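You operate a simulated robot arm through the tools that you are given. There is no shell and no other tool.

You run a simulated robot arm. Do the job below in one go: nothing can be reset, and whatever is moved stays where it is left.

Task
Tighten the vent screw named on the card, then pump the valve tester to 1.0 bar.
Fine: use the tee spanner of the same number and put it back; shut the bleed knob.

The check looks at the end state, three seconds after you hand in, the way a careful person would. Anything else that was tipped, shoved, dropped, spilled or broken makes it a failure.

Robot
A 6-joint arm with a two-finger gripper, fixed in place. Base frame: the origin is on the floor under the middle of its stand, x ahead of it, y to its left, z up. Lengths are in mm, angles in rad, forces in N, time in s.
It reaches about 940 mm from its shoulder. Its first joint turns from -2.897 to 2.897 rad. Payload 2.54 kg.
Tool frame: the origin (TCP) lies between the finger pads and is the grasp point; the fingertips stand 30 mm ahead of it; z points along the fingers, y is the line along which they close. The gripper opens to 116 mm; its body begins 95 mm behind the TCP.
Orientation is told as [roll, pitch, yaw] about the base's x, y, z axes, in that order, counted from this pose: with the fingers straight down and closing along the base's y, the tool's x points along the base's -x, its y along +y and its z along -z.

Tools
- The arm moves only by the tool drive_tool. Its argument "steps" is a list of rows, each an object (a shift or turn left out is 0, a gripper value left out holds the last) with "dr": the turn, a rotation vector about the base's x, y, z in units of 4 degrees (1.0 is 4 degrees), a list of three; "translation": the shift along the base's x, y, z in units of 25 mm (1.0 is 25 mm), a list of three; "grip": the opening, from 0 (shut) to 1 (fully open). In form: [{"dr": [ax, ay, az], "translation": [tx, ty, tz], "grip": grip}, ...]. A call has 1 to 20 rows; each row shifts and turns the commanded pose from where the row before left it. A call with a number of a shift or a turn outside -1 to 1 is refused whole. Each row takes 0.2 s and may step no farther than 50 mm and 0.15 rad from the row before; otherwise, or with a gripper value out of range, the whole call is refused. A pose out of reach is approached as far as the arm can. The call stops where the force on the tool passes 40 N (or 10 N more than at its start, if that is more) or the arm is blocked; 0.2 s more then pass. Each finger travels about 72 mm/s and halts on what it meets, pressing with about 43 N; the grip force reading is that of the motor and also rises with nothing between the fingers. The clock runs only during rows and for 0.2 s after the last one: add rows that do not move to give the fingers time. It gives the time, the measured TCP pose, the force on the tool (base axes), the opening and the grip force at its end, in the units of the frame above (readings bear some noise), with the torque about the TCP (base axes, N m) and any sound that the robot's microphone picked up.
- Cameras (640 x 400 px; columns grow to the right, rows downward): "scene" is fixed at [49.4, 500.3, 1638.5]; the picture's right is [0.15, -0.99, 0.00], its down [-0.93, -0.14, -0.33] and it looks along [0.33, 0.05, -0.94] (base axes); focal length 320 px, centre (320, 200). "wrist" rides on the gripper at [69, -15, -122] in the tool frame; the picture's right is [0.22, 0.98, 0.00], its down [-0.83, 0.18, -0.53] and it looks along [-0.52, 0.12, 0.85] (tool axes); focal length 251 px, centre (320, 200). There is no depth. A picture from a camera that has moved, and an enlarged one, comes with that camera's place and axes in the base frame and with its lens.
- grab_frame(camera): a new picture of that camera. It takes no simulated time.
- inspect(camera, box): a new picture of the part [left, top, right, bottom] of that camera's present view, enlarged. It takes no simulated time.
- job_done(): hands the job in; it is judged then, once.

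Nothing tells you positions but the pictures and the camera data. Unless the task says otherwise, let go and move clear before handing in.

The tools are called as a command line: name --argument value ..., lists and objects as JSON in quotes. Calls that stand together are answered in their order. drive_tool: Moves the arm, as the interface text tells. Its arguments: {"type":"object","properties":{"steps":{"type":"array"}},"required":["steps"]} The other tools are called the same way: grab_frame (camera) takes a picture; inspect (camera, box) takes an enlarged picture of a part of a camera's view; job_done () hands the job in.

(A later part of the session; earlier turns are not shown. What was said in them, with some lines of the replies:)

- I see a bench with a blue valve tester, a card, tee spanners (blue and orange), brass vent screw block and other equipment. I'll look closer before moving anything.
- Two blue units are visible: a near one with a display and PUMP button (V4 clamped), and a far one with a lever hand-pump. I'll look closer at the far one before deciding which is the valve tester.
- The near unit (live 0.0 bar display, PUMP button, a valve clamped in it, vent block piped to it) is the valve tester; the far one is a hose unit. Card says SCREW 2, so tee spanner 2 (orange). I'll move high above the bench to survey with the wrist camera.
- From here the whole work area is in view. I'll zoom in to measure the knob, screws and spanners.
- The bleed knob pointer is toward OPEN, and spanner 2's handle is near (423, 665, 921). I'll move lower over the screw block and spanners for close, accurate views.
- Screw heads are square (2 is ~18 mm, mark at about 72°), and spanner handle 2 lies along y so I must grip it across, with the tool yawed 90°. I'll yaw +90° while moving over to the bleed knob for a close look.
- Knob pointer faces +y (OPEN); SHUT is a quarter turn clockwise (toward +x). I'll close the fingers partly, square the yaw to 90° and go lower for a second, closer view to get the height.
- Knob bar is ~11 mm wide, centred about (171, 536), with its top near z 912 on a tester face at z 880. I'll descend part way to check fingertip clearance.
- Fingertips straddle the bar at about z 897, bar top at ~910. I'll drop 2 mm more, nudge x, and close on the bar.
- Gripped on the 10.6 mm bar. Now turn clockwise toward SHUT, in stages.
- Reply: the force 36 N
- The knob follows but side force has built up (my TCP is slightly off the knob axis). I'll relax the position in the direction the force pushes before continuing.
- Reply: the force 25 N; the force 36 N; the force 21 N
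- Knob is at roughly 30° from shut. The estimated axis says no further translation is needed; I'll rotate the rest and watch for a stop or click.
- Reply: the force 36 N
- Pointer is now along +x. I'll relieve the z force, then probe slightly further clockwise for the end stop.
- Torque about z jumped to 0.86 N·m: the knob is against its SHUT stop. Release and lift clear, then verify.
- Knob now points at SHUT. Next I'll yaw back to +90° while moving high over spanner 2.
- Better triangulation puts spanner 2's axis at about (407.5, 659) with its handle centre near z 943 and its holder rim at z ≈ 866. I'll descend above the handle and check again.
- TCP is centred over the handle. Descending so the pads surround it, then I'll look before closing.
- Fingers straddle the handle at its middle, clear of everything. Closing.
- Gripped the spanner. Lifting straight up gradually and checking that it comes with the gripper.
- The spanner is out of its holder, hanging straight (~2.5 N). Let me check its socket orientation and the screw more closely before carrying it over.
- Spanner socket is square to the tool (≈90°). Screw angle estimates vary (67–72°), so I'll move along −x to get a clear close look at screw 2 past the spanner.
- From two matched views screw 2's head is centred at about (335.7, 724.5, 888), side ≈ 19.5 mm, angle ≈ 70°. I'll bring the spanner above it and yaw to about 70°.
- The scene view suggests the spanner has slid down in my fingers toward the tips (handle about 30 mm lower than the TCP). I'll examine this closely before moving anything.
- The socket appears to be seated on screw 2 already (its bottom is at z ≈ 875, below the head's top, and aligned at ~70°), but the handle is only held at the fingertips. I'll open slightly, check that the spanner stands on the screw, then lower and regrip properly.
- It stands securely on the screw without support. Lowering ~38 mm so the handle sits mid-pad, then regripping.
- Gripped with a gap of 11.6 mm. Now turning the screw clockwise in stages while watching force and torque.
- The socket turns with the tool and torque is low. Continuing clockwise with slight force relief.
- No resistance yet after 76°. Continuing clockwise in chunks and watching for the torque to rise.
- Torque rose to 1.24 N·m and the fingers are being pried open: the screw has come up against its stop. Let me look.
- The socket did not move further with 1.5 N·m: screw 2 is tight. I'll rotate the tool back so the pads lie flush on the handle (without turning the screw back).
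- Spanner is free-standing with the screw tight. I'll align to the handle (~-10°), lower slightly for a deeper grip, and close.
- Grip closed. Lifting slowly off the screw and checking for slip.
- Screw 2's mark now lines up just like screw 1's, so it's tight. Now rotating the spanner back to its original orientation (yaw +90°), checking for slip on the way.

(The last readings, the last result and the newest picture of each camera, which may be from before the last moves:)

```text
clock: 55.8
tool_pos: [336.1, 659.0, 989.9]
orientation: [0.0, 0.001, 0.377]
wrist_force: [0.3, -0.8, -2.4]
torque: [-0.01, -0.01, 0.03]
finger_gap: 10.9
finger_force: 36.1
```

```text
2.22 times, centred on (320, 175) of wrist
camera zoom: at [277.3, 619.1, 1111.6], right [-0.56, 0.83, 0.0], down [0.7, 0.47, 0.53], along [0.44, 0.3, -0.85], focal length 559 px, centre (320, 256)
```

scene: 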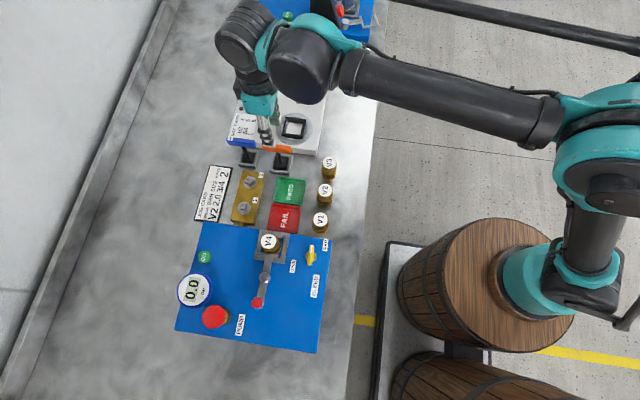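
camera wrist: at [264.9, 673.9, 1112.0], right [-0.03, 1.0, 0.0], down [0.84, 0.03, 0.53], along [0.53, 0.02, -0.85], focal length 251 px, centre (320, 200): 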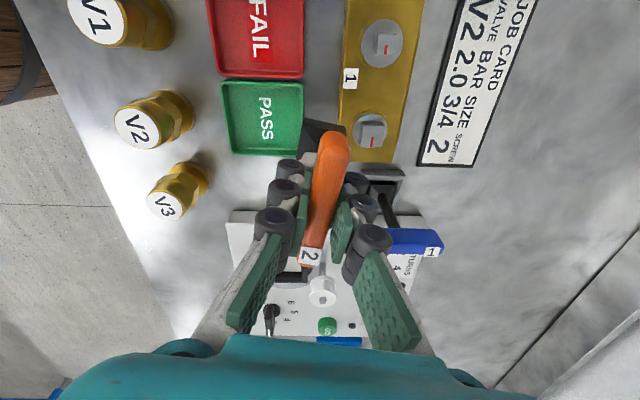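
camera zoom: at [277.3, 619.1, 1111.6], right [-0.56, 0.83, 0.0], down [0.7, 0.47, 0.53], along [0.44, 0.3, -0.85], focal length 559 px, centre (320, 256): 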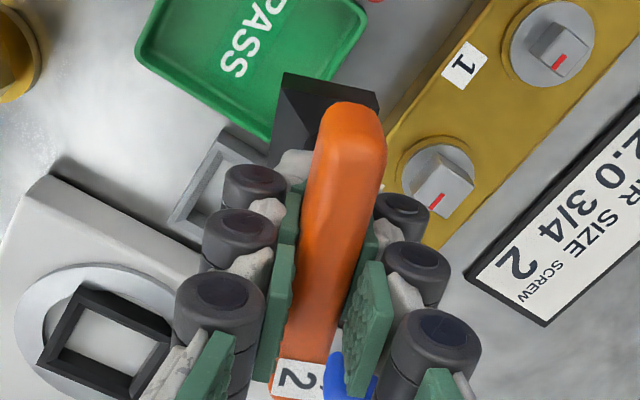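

No slip. Continuing the rotation.

drive_tool --steps '[{"dr": [0, 0, 1]}, {"dr": [0, 0, 1]}, {"dr": [0, 0, 1]}, {"dr": [0, 0, 1]}, {"dr": [0, 0, 1]}, {"dr": [0, 0, 1]}, {"dr": [0, 0, 1]}, {"dr": [0, 0, 1]}, {"dr": [0, 0, 1]}, {"dr": [0, 0, 1]}, {"dr": [0, 0, 1]}, {"dr": [0, 0, 1]}, {"dr": [0, 0, 1]}, {"dr": [0, 0, 1]}, {"dr": [0, 0, 1]}, {"dr": [0, 0, 1]}, {"dr": [0, 0, 1]}, {"dr": [0, 0, 0.1]}, {}]'

inspect --camera "wrist" --box '[250, 85, 390, 265]'

inspect --camera "scene" --box '[230, 130, 300, 200]'

```text
clock: 59.8
tool_pos: [334.3, 660.8, 989.4]
orientation: [-0.002, -0.001, 1.572]
wrist_force: [0.6, -0.3, -3.0]
torque: [0.01, -0.01, -0.03]
finger_gap: 11.0
finger_force: 36.5
```

```text
2.22 times, centred on (320, 175) of wrist
camera zoom: at [351.0, 590.2, 1112.1], right [-0.98, -0.21, 0.0], down [-0.18, 0.83, 0.53], along [-0.12, 0.52, -0.85], focal length 559 px, centre (320, 256)
```

zoom: 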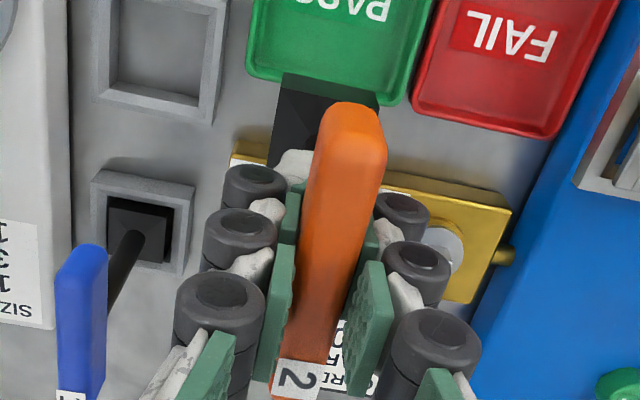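

```text
5.71 times, centred on (265, 165) of scene
camera zoom: at [49.4, 500.3, 1638.5], right [0.15, -0.99, 0.0], down [-0.93, -0.14, -0.33], along [0.33, 0.05, -0.94], focal length 1828 px, centre (634, 400)
```

zoom: 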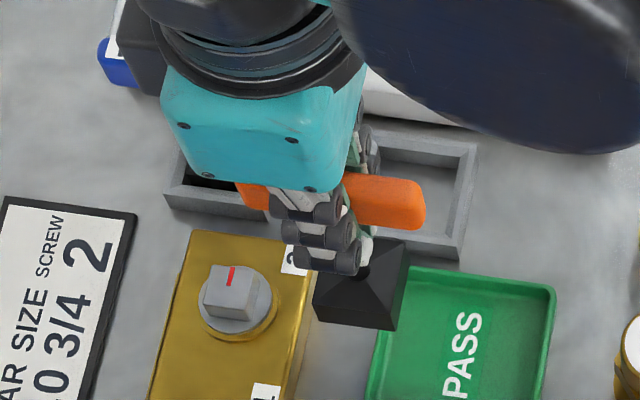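

Holding firmly. Now moving over spanner 2's empty holder.

drive_tool --steps '[{"translation": [0.4, 0.02, 0]}, {"translation": [0.6, 0.02, 0]}, {"translation": [0.6, 0.02, 0]}, {"translation": [0.6, 0.02, 0]}, {"translation": [0.4, 0, 0]}, {"translation": [0.28, 0, 0]}, {}]'

inspect --camera "wrist" --box '[250, 65, 390, 245]'

inspect --camera "scene" --box '[255, 130, 305, 180]'

```text
clock: 61.4
tool_pos: [406.6, 662.1, 989.7]
orientation: [-0.001, -0.001, 1.571]
wrist_force: [0.2, -0.5, -2.2]
torque: [0.0, 0.0, -0.01]
finger_gap: 10.7
finger_force: 36.6
```

```text
2.22 times, centred on (320, 155) of wrist
camera zoom: at [422.4, 592.3, 1112.1], right [-0.98, -0.21, 0.0], down [-0.18, 0.83, 0.53], along [-0.11, 0.52, -0.85], focal length 559 px, centre (320, 300)
```

zoom: 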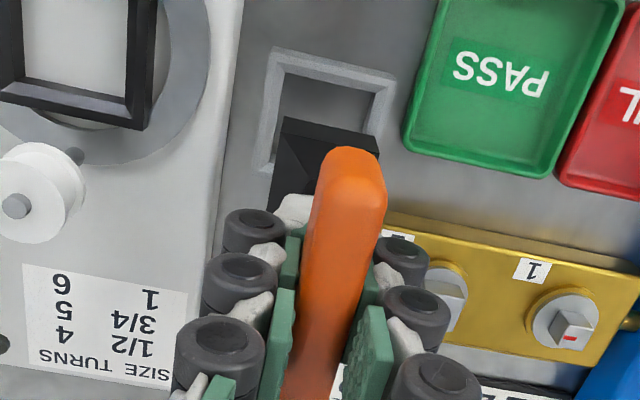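

```text
8.00 times, centred on (280, 155) of scene
camera zoom: at [49.4, 500.3, 1638.5], right [0.15, -0.99, 0.0], down [-0.93, -0.14, -0.33], along [0.33, 0.05, -0.94], focal length 2559 px, centre (640, 560)
```

zoom: 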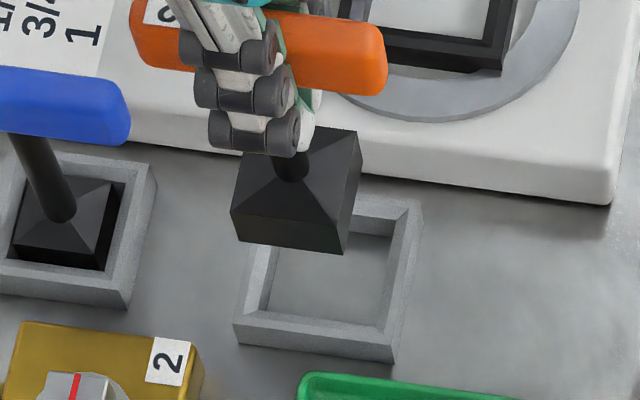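

Both views say the socket is ~3.4 mm too far in +y relative to the holder. Correcting and descending to just above the rim.

drive_tool --steps '[{"translation": [0.02, -0.136, 0]}, {"translation": [0, 0, -0.4]}, {"translation": [0, 0, -0.4]}, {"translation": [0, 0, -0.4]}, {"translation": [0, 0, -0.2]}, {}]'

inspect --camera "wrist" --box '[250, 65, 390, 245]'

inspect --camera "scene" --box '[255, 135, 305, 185]'

```text
clock: 62.8
tool_pos: [407.0, 658.6, 954.5]
orientation: [0.0, 0.001, 1.57]
wrist_force: [0.0, -0.2, -2.8]
torque: [0.01, -0.01, -0.03]
finger_gap: 10.9
finger_force: 36.9
```

```text
2.22 times, centred on (320, 155) of wrist
camera zoom: at [422.6, 588.6, 1076.5], right [-0.98, -0.21, 0.0], down [-0.18, 0.83, 0.53], along [-0.11, 0.52, -0.85], focal length 559 px, centre (320, 300)
```

zoom: 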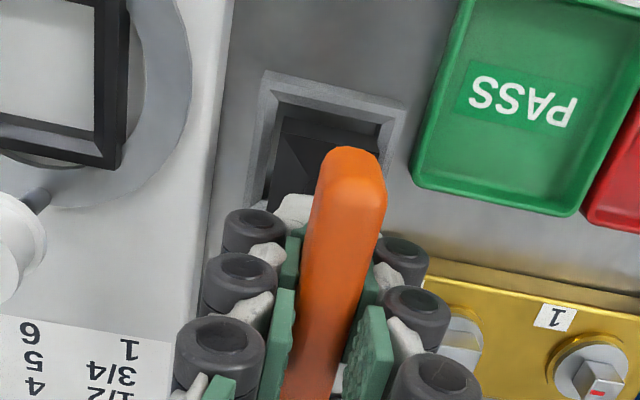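

```text
8.00 times, centred on (280, 160) of scene
camera zoom: at [49.4, 500.3, 1638.5], right [0.15, -0.99, 0.0], down [-0.93, -0.14, -0.33], along [0.33, 0.05, -0.94], focal length 2559 px, centre (640, 520)
```

zoom: 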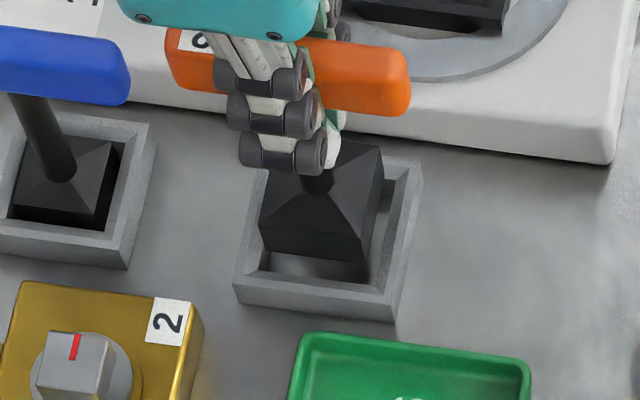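

inspect --camera "scene" --box '[266, 150, 296, 178]'

inspect --camera "wrist" --box '[285, 90, 365, 160]'

```text
14.29 times, centred on (281, 164) of scene
camera zoom: at [49.4, 500.3, 1638.5], right [0.15, -0.99, 0.0], down [-0.93, -0.14, -0.33], along [0.33, 0.05, -0.94], focal length 4570 px, centre (877, 714)
```

zoom: 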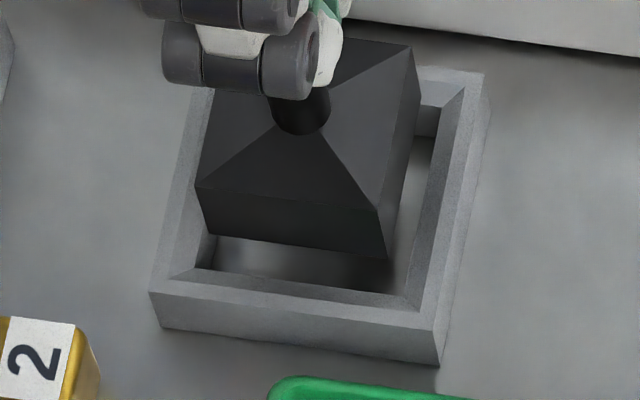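

```text
5.71 times, centred on (325, 125) of wrist
camera zoom: at [422.6, 588.6, 1076.5], right [-0.98, -0.21, 0.0], down [-0.18, 0.83, 0.53], along [-0.11, 0.52, -0.85], focal length 1437 px, centre (291, 629)
```

zoom: 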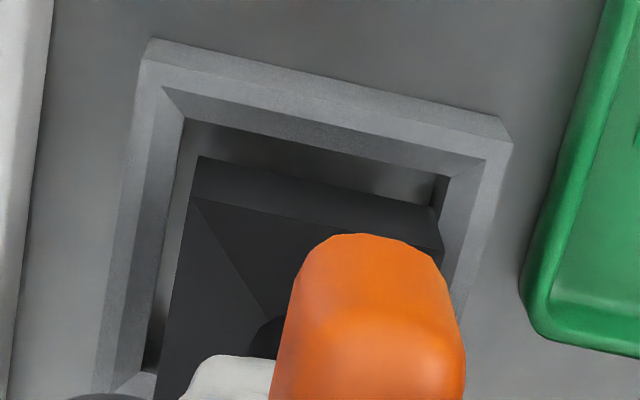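

Socket is centred in the holder's funnel-shaped opening. Lowering gently until it seats.

drive_tool --steps '[{"translation": [0.01, 0, -0.2]}, {"translation": [0, 0, -0.2]}, {"translation": [0, 0, -0.2]}, {}]'

drive_tool --steps '[{"translation": [0, 0, -0.1]}, {"translation": [0, 0, -0.1]}, {}]'

inspect --camera "scene" --box '[260, 140, 300, 178]'

```text
clock: 63.8
tool_pos: [408.7, 658.5, 940.2]
orientation: [0.0, 0.0, 1.57]
wrist_force: [-0.4, -0.7, -2.7]
torque: [0.01, -0.01, 0.02]
finger_gap: 10.9
finger_force: 36.3
```

```text
clock: 64.6
tool_pos: [408.0, 659.4, 936.1]
orientation: [0.0, -0.002, 1.571]
wrist_force: [0.6, -0.4, -2.8]
torque: [0.0, 0.0, 0.02]
finger_gap: 10.9
finger_force: 36.9
```

```text
10.53 times, centred on (280, 159) of scene
camera zoom: at [49.4, 500.3, 1638.5], right [0.15, -0.99, 0.0], down [-0.93, -0.14, -0.33], along [0.33, 0.05, -0.94], focal length 3367 px, centre (741, 632)
```

zoom: 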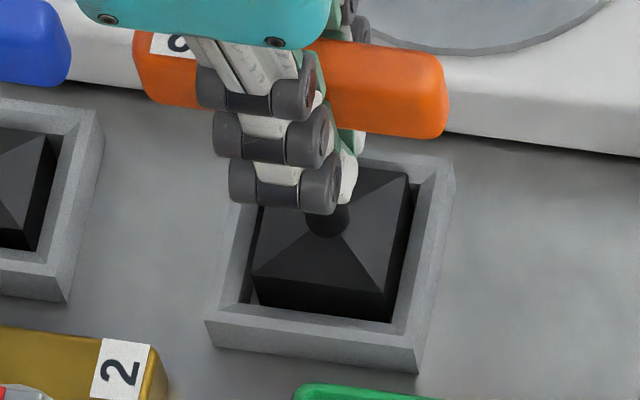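

drive_tool --steps '[{"translation": [0, 0, -0.08]}, {"translation": [0, 0, -0.08]}, {}]'

```text
clock: 65.4
tool_pos: [408.7, 658.8, 930.9]
orientation: [0.0, 0.0, 1.571]
wrist_force: [0.3, -1.1, -0.9]
torque: [0.03, -0.03, -0.02]
finger_gap: 10.7
finger_force: 37.0
```

drive_tool --steps '[{"translation": [0, 0, -0.04]}, {}]'

inspect --camera "scene" --box '[260, 140, 300, 178]'

inspect --camera "wrist" --box '[285, 90, 365, 160]'

```text
clock: 66.0
tool_pos: [407.4, 659.0, 932.0]
orientation: [-0.001, -0.002, 1.57]
wrist_force: [1.6, 2.2, 16.6]
torque: [-0.11, 0.0, 0.0]
finger_gap: 10.9
finger_force: 36.4
```

```text
10.53 times, centred on (280, 159) of scene
camera zoom: at [49.4, 500.3, 1638.5], right [0.15, -0.99, 0.0], down [-0.93, -0.14, -0.33], along [0.33, 0.05, -0.94], focal length 3367 px, centre (741, 632)
```

zoom: 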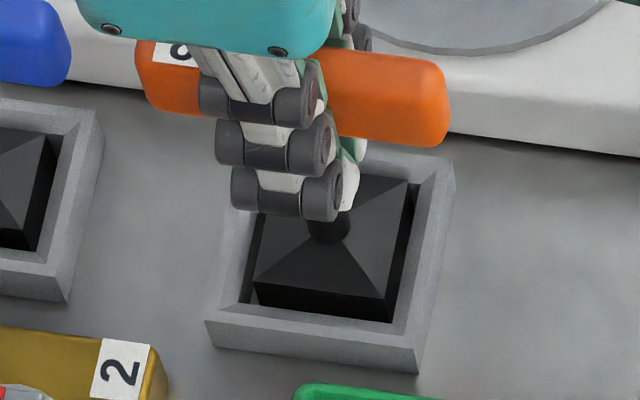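

```text
5.71 times, centred on (325, 125) of wrist
camera zoom: at [423.4, 588.3, 1052.8], right [-0.98, -0.21, 0.0], down [-0.18, 0.83, 0.53], along [-0.11, 0.52, -0.85], focal length 1437 px, centre (291, 629)
```

zoom: 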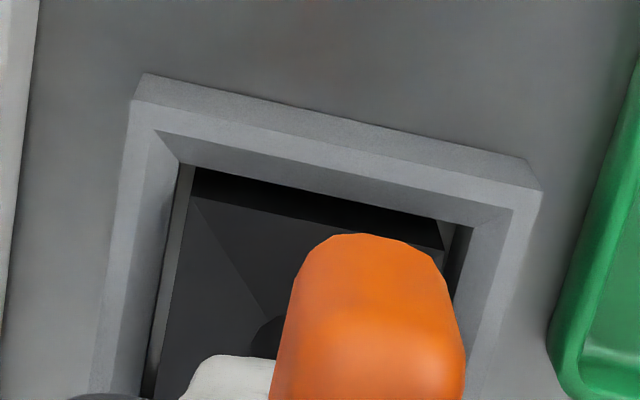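

Seated (16 N upward contact). Releasing and rising straight up.

drive_tool --steps '[{"translation": [0, 0, 0.02], "grip": 0.25}, {"grip": 0.25}, {"grip": 0.25}, {"translation": [0, 0, 0.3]}, {"translation": [0, 0, 0.6]}, {"translation": [0, 0, 0.9]}, {"translation": [0, 0, 1]}, {}]'

inspect --camera "scene" --box '[230, 120, 310, 180]'

grab_frame --camera "wrist"

```text
clock: 67.8
tool_pos: [407.4, 659.3, 1000.1]
orientation: [0.0, -0.003, 1.571]
wrist_force: [-0.6, 0.0, -0.5]
torque: [0.02, 0.02, -0.02]
finger_gap: 29.0
finger_force: 0.1
```

```text
6.67 times, centred on (270, 150) of scene
camera zoom: at [49.4, 500.3, 1638.5], right [0.15, -0.99, 0.0], down [-0.93, -0.14, -0.33], along [0.33, 0.05, -0.94], focal length 2133 px, centre (653, 533)
```

zoom: 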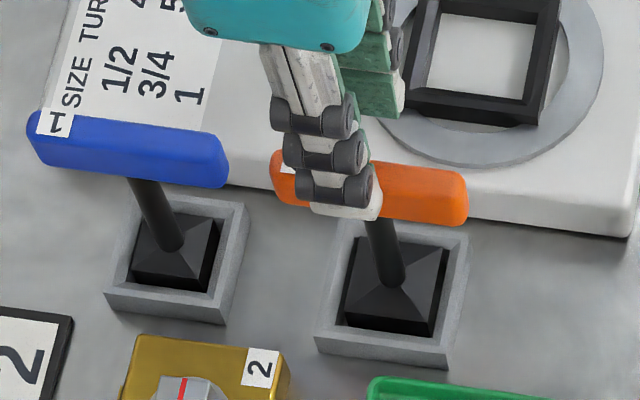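

```text
taken
camera wrist: at [423.0, 588.6, 1122.3], right [-0.98, -0.21, 0.0], down [-0.18, 0.83, 0.53], along [-0.11, 0.52, -0.85], focal length 251 px, centre (320, 200)
```

wrist: 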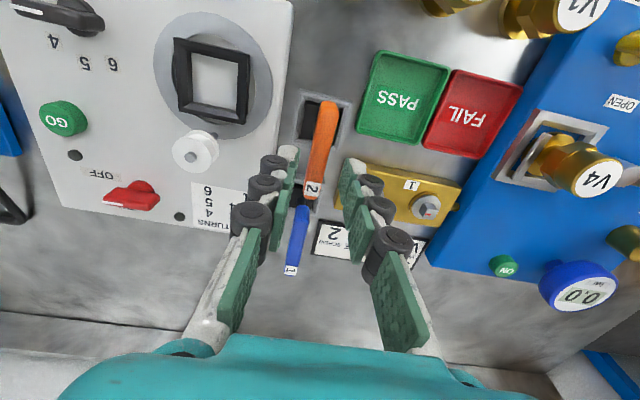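

Spanner 2 is back upright in its holder. Now travel high over to the PUMP plunger for a close look.

drive_tool --steps '[{"translation": [-0.4, 0.08, 0.6], "grip": 0.0}, {"translation": [-0.6, 0.08, 0.6]}, {"translation": [-0.8, 0.08, 0.4]}, {"translation": [-0.8, 0.08, 0.4]}, {"translation": [-0.8, 0.08, 0]}, {"translation": [-0.8, 0.08, 0]}, {"translation": [-0.8, 0.08, 0]}, {"translation": [-0.8, 0.08, 0]}, {"translation": [-0.8, 0.08, 0]}, {"translation": [-0.8, 0.08, 0]}, {"translation": [-0.8, 0.08, 0]}, {"translation": [-0.8, 0.08, 0]}, {"translation": [-0.8, 0.08, 0]}, {"translation": [-0.8, 0.08, 0]}, {"translation": [-0.8, 0.08, 0]}, {"translation": [-0.8, 0.08, 0]}, {"translation": [-0.8, 0.08, 0]}, {"translation": [-0.8, 0.08, 0]}, {"translation": [-0.8, 0.08, 0]}, {"translation": [-0.8, 0.08, 0]}]'

grab_frame --camera "wrist"

grab_frame --camera "scene"

```text
clock: 72.0
tool_pos: [24.0, 699.1, 1049.5]
orientation: [-0.001, -0.001, 1.568]
wrist_force: [0.3, -0.1, -0.6]
torque: [-0.02, 0.03, -0.04]
finger_gap: 0.1
finger_force: 28.4
```

```text
taken
camera wrist: at [38.5, 628.6, 1171.7], right [-0.98, -0.21, 0.0], down [-0.18, 0.83, 0.53], along [-0.11, 0.52, -0.85], focal length 251 px, centre (320, 200)
```

wrist: 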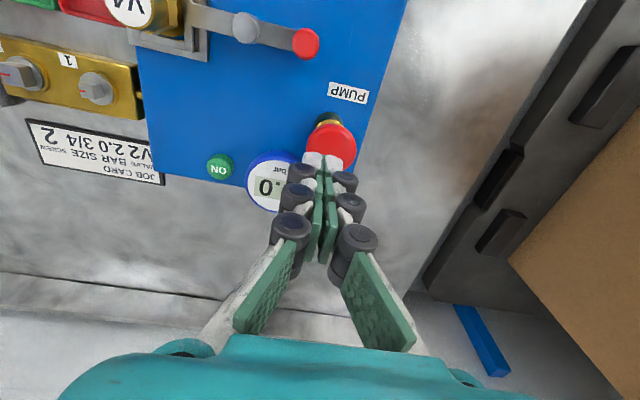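

```text
taken
```

scene: 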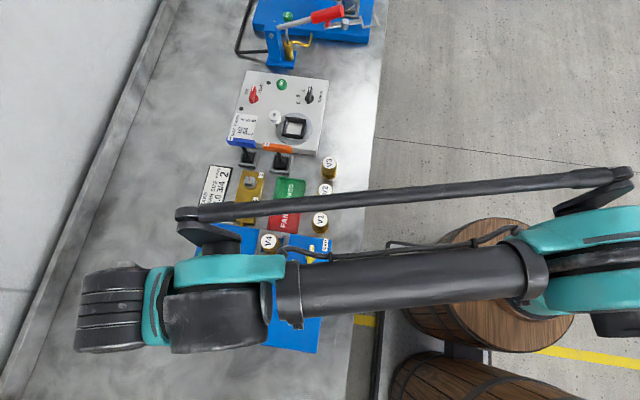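

inspect --camera "wrist" --box '[230, 80, 390, 230]'

```text
2.67 times, centred on (310, 155) of wrist
camera zoom: at [38.5, 628.6, 1171.7], right [-0.98, -0.21, 0.0], down [-0.18, 0.83, 0.53], along [-0.11, 0.52, -0.85], focal length 670 px, centre (347, 320)
```

zoom: 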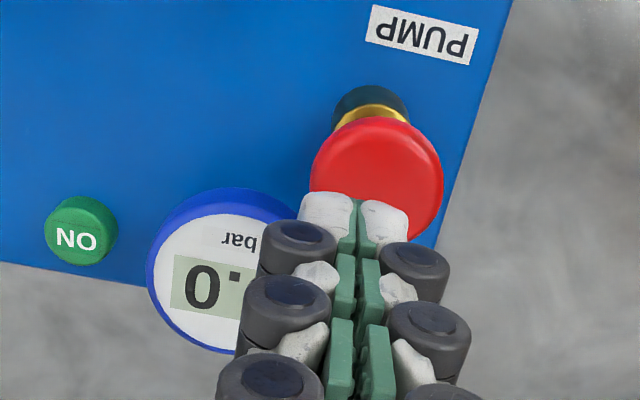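

The pump plunger's red cap is centred near (11, 706), top at about z 958. Positioning the closed fingertips above it.

drive_tool --steps '[{"translation": [-0.25, 0.17, -0.4]}, {"translation": [-0.25, 0.17, -0.6]}, {"translation": [0, 0, -0.6]}, {}]'

inspect --camera "wrist" --box '[220, 90, 400, 250]'

grab_frame --camera "scene"

```text
clock: 73.0
tool_pos: [9.5, 707.3, 1010.2]
orientation: [0.0, -0.001, 1.572]
wrist_force: [-0.1, -0.1, -0.4]
torque: [0.02, 0.01, 0.01]
finger_gap: 0.0
finger_force: 28.8
```

```text
2.50 times, centred on (310, 170) of wrist
camera zoom: at [25.2, 637.0, 1132.3], right [-0.98, -0.21, 0.0], down [-0.18, 0.83, 0.53], along [-0.11, 0.52, -0.85], focal length 629 px, centre (345, 275)
```

zoom: 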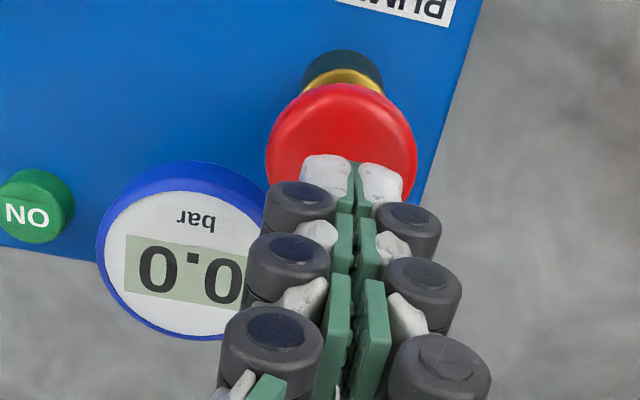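

```text
taken
```

scene: 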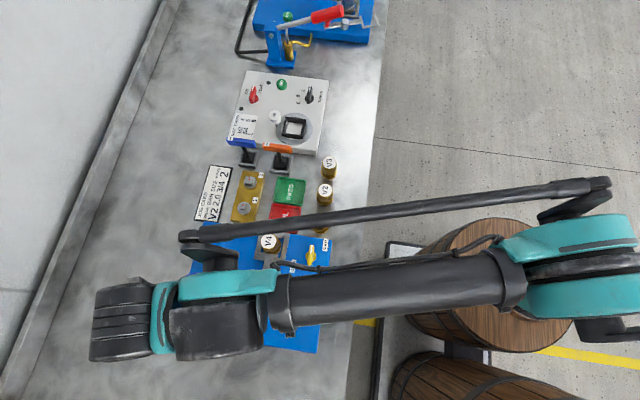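

The gauge (0.0) is readable from here and the fingertips are over the cap's centre. Pressing down gently to find contact and the stroke.

drive_tool --steps '[{"translation": [0.03, 0.03, -0.4]}, {"translation": [0, 0, -0.4]}, {"translation": [0, 0, -0.3]}, {}]'

inspect --camera "wrist" --box '[220, 90, 400, 250]'

```text
clock: 74.0
tool_pos: [11.5, 709.4, 983.5]
orientation: [-0.001, -0.001, 1.571]
wrist_force: [-0.7, 0.1, 1.8]
torque: [0.0, 0.02, -0.02]
finger_gap: 6.0
finger_force: 28.9
```

```text
2.50 times, centred on (310, 170) of wrist
camera zoom: at [26.7, 638.5, 1105.3], right [-0.98, -0.21, 0.0], down [-0.18, 0.83, 0.53], along [-0.11, 0.52, -0.85], focal length 629 px, centre (345, 275)
```

zoom: 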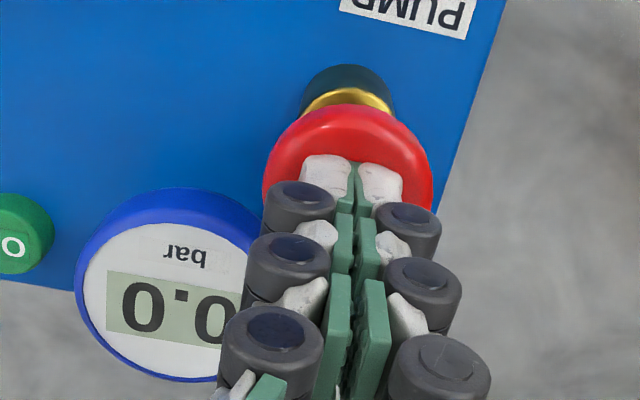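

Contact found at tip height ≈ 953. Now pressing slowly, a few mm at a time.

drive_tool --steps '[{"translation": [0, 0, -0.15]}, {"translation": [0, 0, -0.15]}, {}]'

inspect --camera "wrist" --box '[220, 90, 400, 250]'

```text
clock: 74.8
tool_pos: [11.4, 708.9, 976.4]
orientation: [-0.003, 0.0, 1.57]
wrist_force: [0.9, -1.1, 3.1]
torque: [-0.01, -0.06, 0.01]
finger_gap: 6.2
finger_force: 28.9
```

```text
2.50 times, centred on (310, 170) of wrist
camera zoom: at [26.8, 638.2, 1097.9], right [-0.98, -0.21, 0.0], down [-0.18, 0.83, 0.53], along [-0.11, 0.52, -0.85], focal length 629 px, centre (345, 275)
```

zoom: 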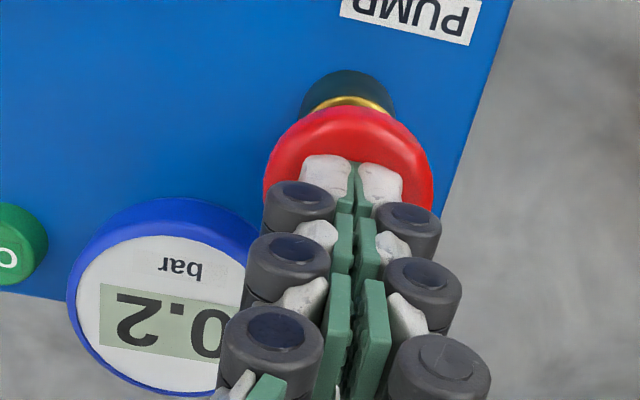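

One press raised it to 0.2 bar. Releasing to see whether it holds and the plunger returns.

drive_tool --steps '[{"translation": [0, 0, 0.3]}, {"translation": [0, 0, 0.2]}, {}]'

inspect --camera "wrist" --box '[220, 90, 400, 250]'

```text
clock: 75.6
tool_pos: [10.9, 709.7, 989.0]
orientation: [0.001, 0.001, 1.571]
wrist_force: [0.3, 0.3, 0.5]
torque: [-0.01, 0.02, 0.02]
finger_gap: 0.0
finger_force: 28.1
```

```text
2.50 times, centred on (310, 170) of wrist
camera zoom: at [26.6, 639.0, 1110.5], right [-0.98, -0.21, 0.0], down [-0.18, 0.83, 0.53], along [-0.11, 0.52, -0.85], focal length 629 px, centre (345, 275)
```

zoom: 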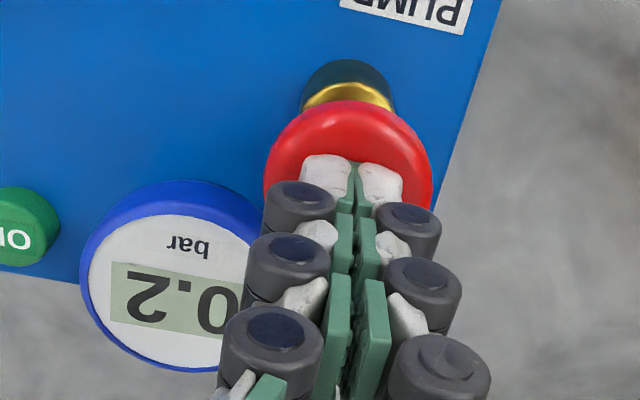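

It holds at 0.2. Repeating the same stroke.

drive_tool --steps '[{"translation": [0, 0, -0.3]}, {"translation": [0, 0, -0.2]}, {}]'

inspect --camera "wrist" --box '[220, 90, 400, 250]'

```text
clock: 76.4
tool_pos: [11.9, 709.4, 976.0]
orientation: [0.0, 0.0, 1.571]
wrist_force: [-0.5, 1.0, 2.4]
torque: [0.04, 0.02, 0.03]
finger_gap: 6.0
finger_force: 28.4
```

```text
2.50 times, centred on (310, 170) of wrist
camera zoom: at [26.9, 638.5, 1097.8], right [-0.98, -0.21, 0.0], down [-0.18, 0.83, 0.53], along [-0.11, 0.52, -0.85], focal length 629 px, centre (345, 275)
```

zoom: 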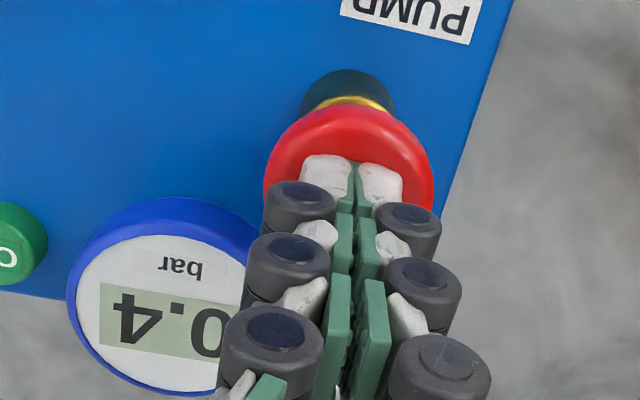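

0.4 bar — each stroke adds 0.2. Third stroke.

drive_tool --steps '[{"translation": [0, 0, 0.3]}, {"translation": [0, 0, 0.2]}, {}, {"translation": [0, 0, -0.3]}, {"translation": [0, 0, -0.2]}, {}]'

inspect --camera "wrist" --box '[220, 90, 400, 250]'

```text
clock: 77.8
tool_pos: [11.8, 708.6, 975.4]
orientation: [-0.001, 0.0, 1.572]
wrist_force: [0.7, 1.2, 2.0]
torque: [-0.01, -0.02, 0.01]
finger_gap: 6.0
finger_force: 28.3
```

```text
2.50 times, centred on (310, 170) of wrist
camera zoom: at [27.2, 638.4, 1097.4], right [-0.98, -0.21, 0.0], down [-0.18, 0.83, 0.53], along [-0.11, 0.52, -0.85], focal length 629 px, centre (345, 275)
```

zoom: 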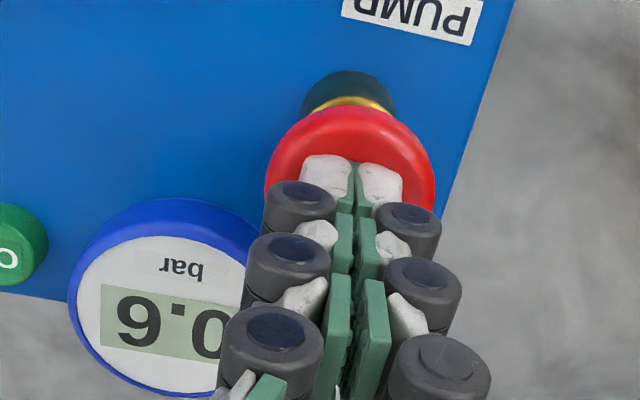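

inspect --camera "wrist" --box '[230, 190, 290, 240]'

drive_tool --steps '[{"translation": [0, 0, 0.3]}, {"translation": [0, 0, 0.2]}, {}]'

inspect --camera "wrist" --box '[220, 90, 400, 250]'

```text
8.00 times, centred on (260, 215) of wrist
camera zoom: at [27.2, 638.4, 1097.4], right [-0.98, -0.21, 0.0], down [-0.18, 0.83, 0.53], along [-0.11, 0.52, -0.85], focal length 2012 px, centre (800, 80)
```

zoom: 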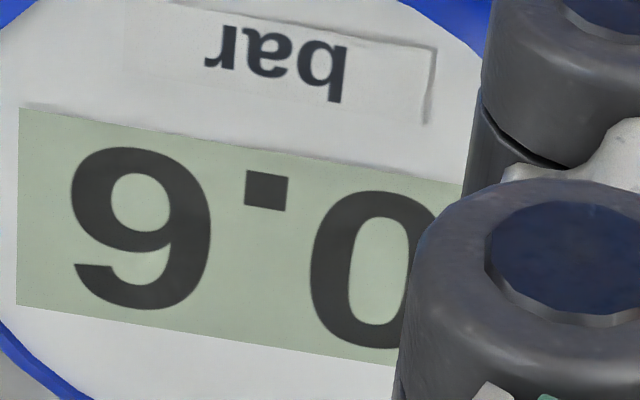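

```text
clock: 78.6
tool_pos: [11.6, 708.7, 987.9]
orientation: [0.0, -0.001, 1.572]
wrist_force: [-0.7, 0.4, -0.4]
torque: [0.01, -0.01, -0.01]
finger_gap: 0.0
finger_force: 28.2
```

```text
2.50 times, centred on (310, 170) of wrist
camera zoom: at [26.0, 638.4, 1110.3], right [-0.98, -0.21, 0.0], down [-0.18, 0.83, 0.53], along [-0.11, 0.52, -0.85], focal length 629 px, centre (345, 275)
```

zoom: 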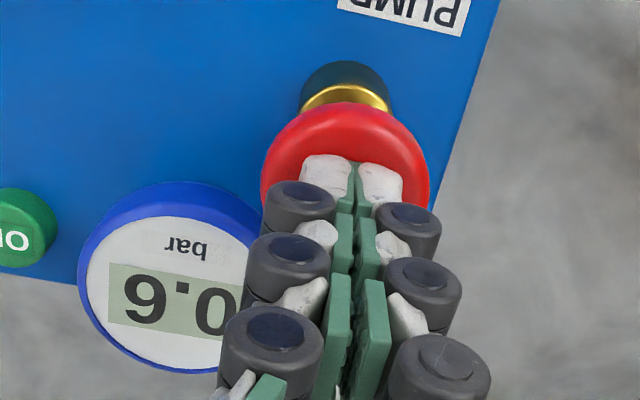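

Reads 0.6 (upside down) and holds. Fourth stroke.

drive_tool --steps '[{"translation": [0, 0, -0.3]}, {"translation": [0, 0, -0.2]}, {}, {"translation": [0, 0, 0.3]}, {"translation": [0, 0, 0.2]}, {}]'

inspect --camera "wrist" --box '[220, 90, 400, 250]'

```text
clock: 80.0
tool_pos: [10.7, 707.7, 989.8]
orientation: [0.001, 0.0, 1.571]
wrist_force: [0.2, 0.6, -0.3]
torque: [0.0, -0.05, 0.0]
finger_gap: 0.0
finger_force: 28.5
```

```text
2.50 times, centred on (310, 170) of wrist
camera zoom: at [26.4, 637.9, 1110.8], right [-0.98, -0.21, 0.0], down [-0.18, 0.83, 0.53], along [-0.11, 0.52, -0.85], focal length 629 px, centre (345, 275)
```

zoom: 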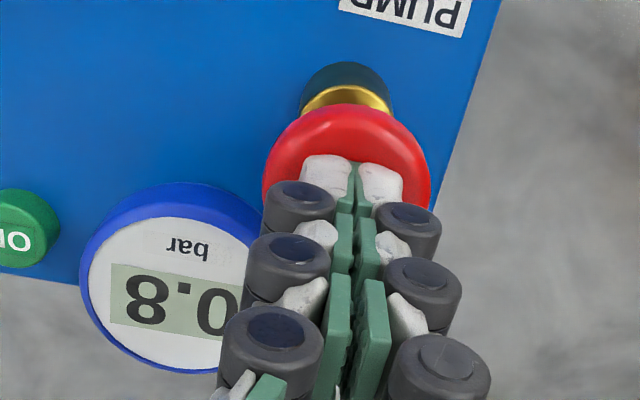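

0.8 bar and holding. One last stroke to reach 1.0.

drive_tool --steps '[{"translation": [0, 0, -0.3]}, {"translation": [0, 0, -0.2]}, {}, {"translation": [0, 0, 0.3]}, {"translation": [0, 0, 0.3]}, {"translation": [0, 0, 0.5]}, {}]'

inspect --camera "wrist" --box '[220, 90, 400, 250]'

```text
clock: 81.6
tool_pos: [12.2, 709.9, 1003.8]
orientation: [0.0, 0.0, 1.571]
wrist_force: [-0.9, -0.9, 0.3]
torque: [-0.02, 0.0, -0.02]
finger_gap: 0.2
finger_force: 28.8
```

```text
2.50 times, centred on (310, 170) of wrist
camera zoom: at [26.8, 638.2, 1125.1], right [-0.98, -0.21, 0.0], down [-0.18, 0.83, 0.53], along [-0.11, 0.52, -0.85], focal length 629 px, centre (345, 275)
```

zoom: 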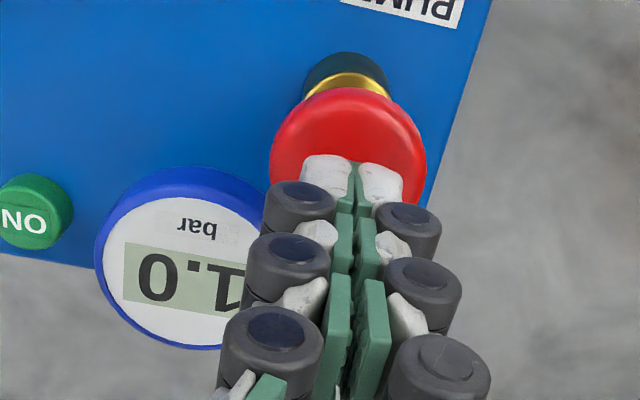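

Gauge reads 1.0 bar. Moving up and clear of the bench, then verifying everything with the scene camera.

drive_tool --steps '[{"translation": [0, 0, 0.8]}, {"translation": [0, 0, 0.9]}, {"translation": [0, 0, 0.9]}, {"translation": [0, 0, 0.9]}, {"translation": [0, 0, 0.9]}, {"translation": [0.6, -0.6, 0.6]}, {"translation": [0.8, -0.8, 0.4]}, {"translation": [0.8, -0.8, 0.4]}, {"translation": [0.8, -0.8, 0.2]}, {"translation": [0.8, -0.8, 0.2]}, {"translation": [0.8, -0.8, 0]}, {"translation": [0.8, -0.8, 0]}, {"translation": [0.8, -0.8, 0]}, {"translation": [0.8, -0.8, 0]}, {"translation": [0.8, -0.8, 0]}, {"translation": [0.8, -0.8, 0]}, {"translation": [0.8, -0.8, 0]}, {"translation": [0.8, -0.8, 0]}, {"translation": [0.8, -0.8, 0]}, {}]'

grab_frame --camera "scene"

```text
clock: 85.8
tool_pos: [287.1, 434.9, 1158.8]
orientation: [0.001, 0.0, 1.571]
wrist_force: [-0.3, 0.6, 0.2]
torque: [0.0, 0.05, -0.01]
finger_gap: 0.0
finger_force: 28.8
```

```text
taken
```

scene: 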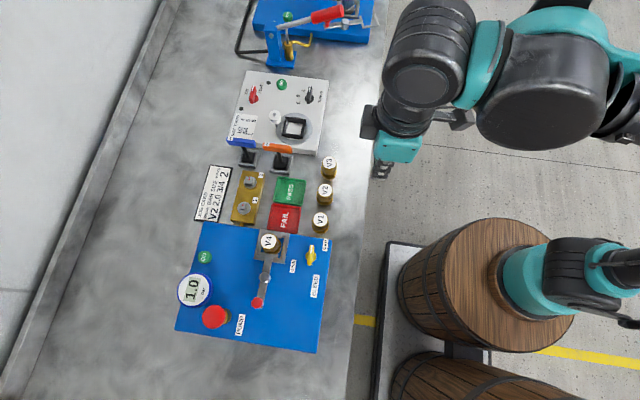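

inspect --camera "scene" --box '[170, 220, 350, 360]'

inspect --camera "scene" --box '[190, 120, 350, 240]'

inspect --camera "scene" --box '[220, 165, 275, 225]'

```text
2.86 times, centred on (260, 290) of scene
camera zoom: at [49.4, 500.3, 1638.5], right [0.15, -0.99, 0.0], down [-0.93, -0.14, -0.33], along [0.33, 0.05, -0.94], focal length 914 px, centre (491, -57)
```

zoom: 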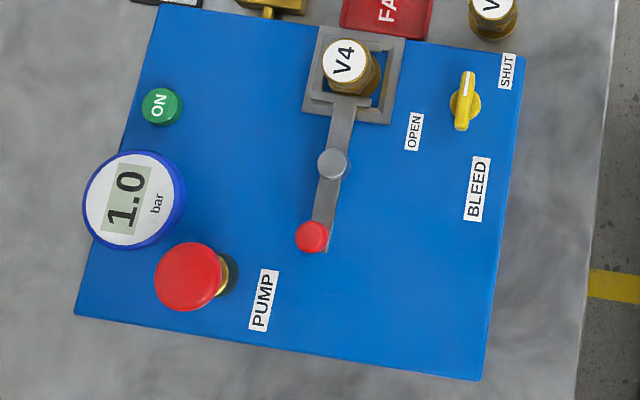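

```text
3.33 times, centred on (270, 180) of scene
camera zoom: at [49.4, 500.3, 1638.5], right [0.15, -0.99, 0.0], down [-0.93, -0.14, -0.33], along [0.33, 0.05, -0.94], focal length 1066 px, centre (487, 267)
```

zoom: 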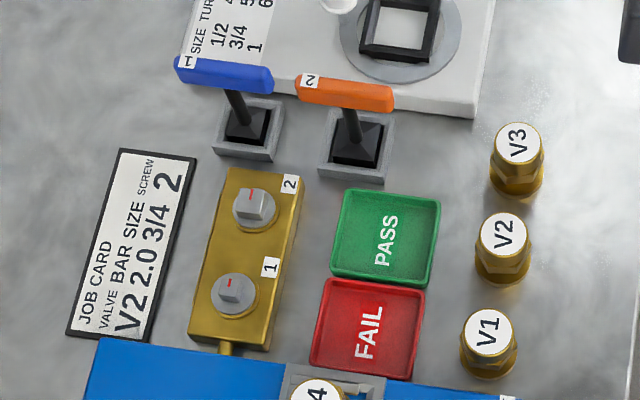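

```text
6.67 times, centred on (248, 195) of scene
camera zoom: at [49.4, 500.3, 1638.5], right [0.15, -0.99, 0.0], down [-0.93, -0.14, -0.33], along [0.33, 0.05, -0.94], focal length 2133 px, centre (803, 233)
```

zoom: 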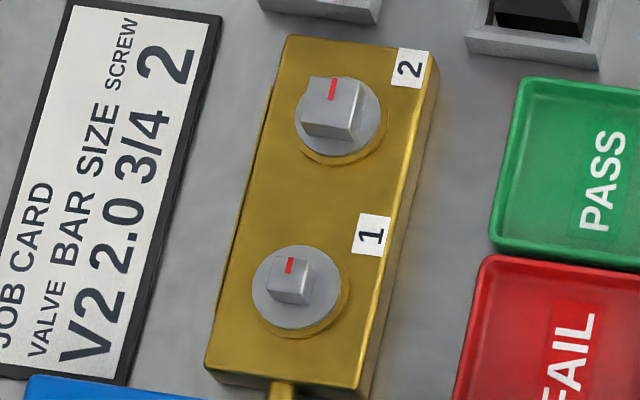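

All checks out: the gauge holds at 1.0 bar, the bleed knob points to SHUT and screw 2 is tight with its mark matching screw 1. Spanner 2 is upright in its holder, nothing else was disturbed and the arm is clear, so I'm handing in.

job_done

```text
The job is handed in.
```

The job is handed in. In the last pictures before that:

- **Vent screw:** Screw 2, the one named on the card, is tight. It came up against its stop and did not move further at about 1.5 N·m. Its mark now lines up with screw 1's.
- **Spanner:** Tee spanner 2 is back in its own holder, upright and facing the way it started. While I carried it to the screw it slid down in the fingers, and it ended up seated on screw 2's head. I regripped it there before turning; it did not slip again.
- **Bleed knob:** It is turned clockwise to its SHUT stop.
- **Pressure:** Five strokes of the plunger brought the valve tester to 1.0 bar. It still read 1.0 about four seconds later. I took the valve tester to be the near unit, with the live gauge and V4 clamped in it, not the hand-lever unit at the far end.

Nothing else looked moved in those views, and the arm is clear of the bench.
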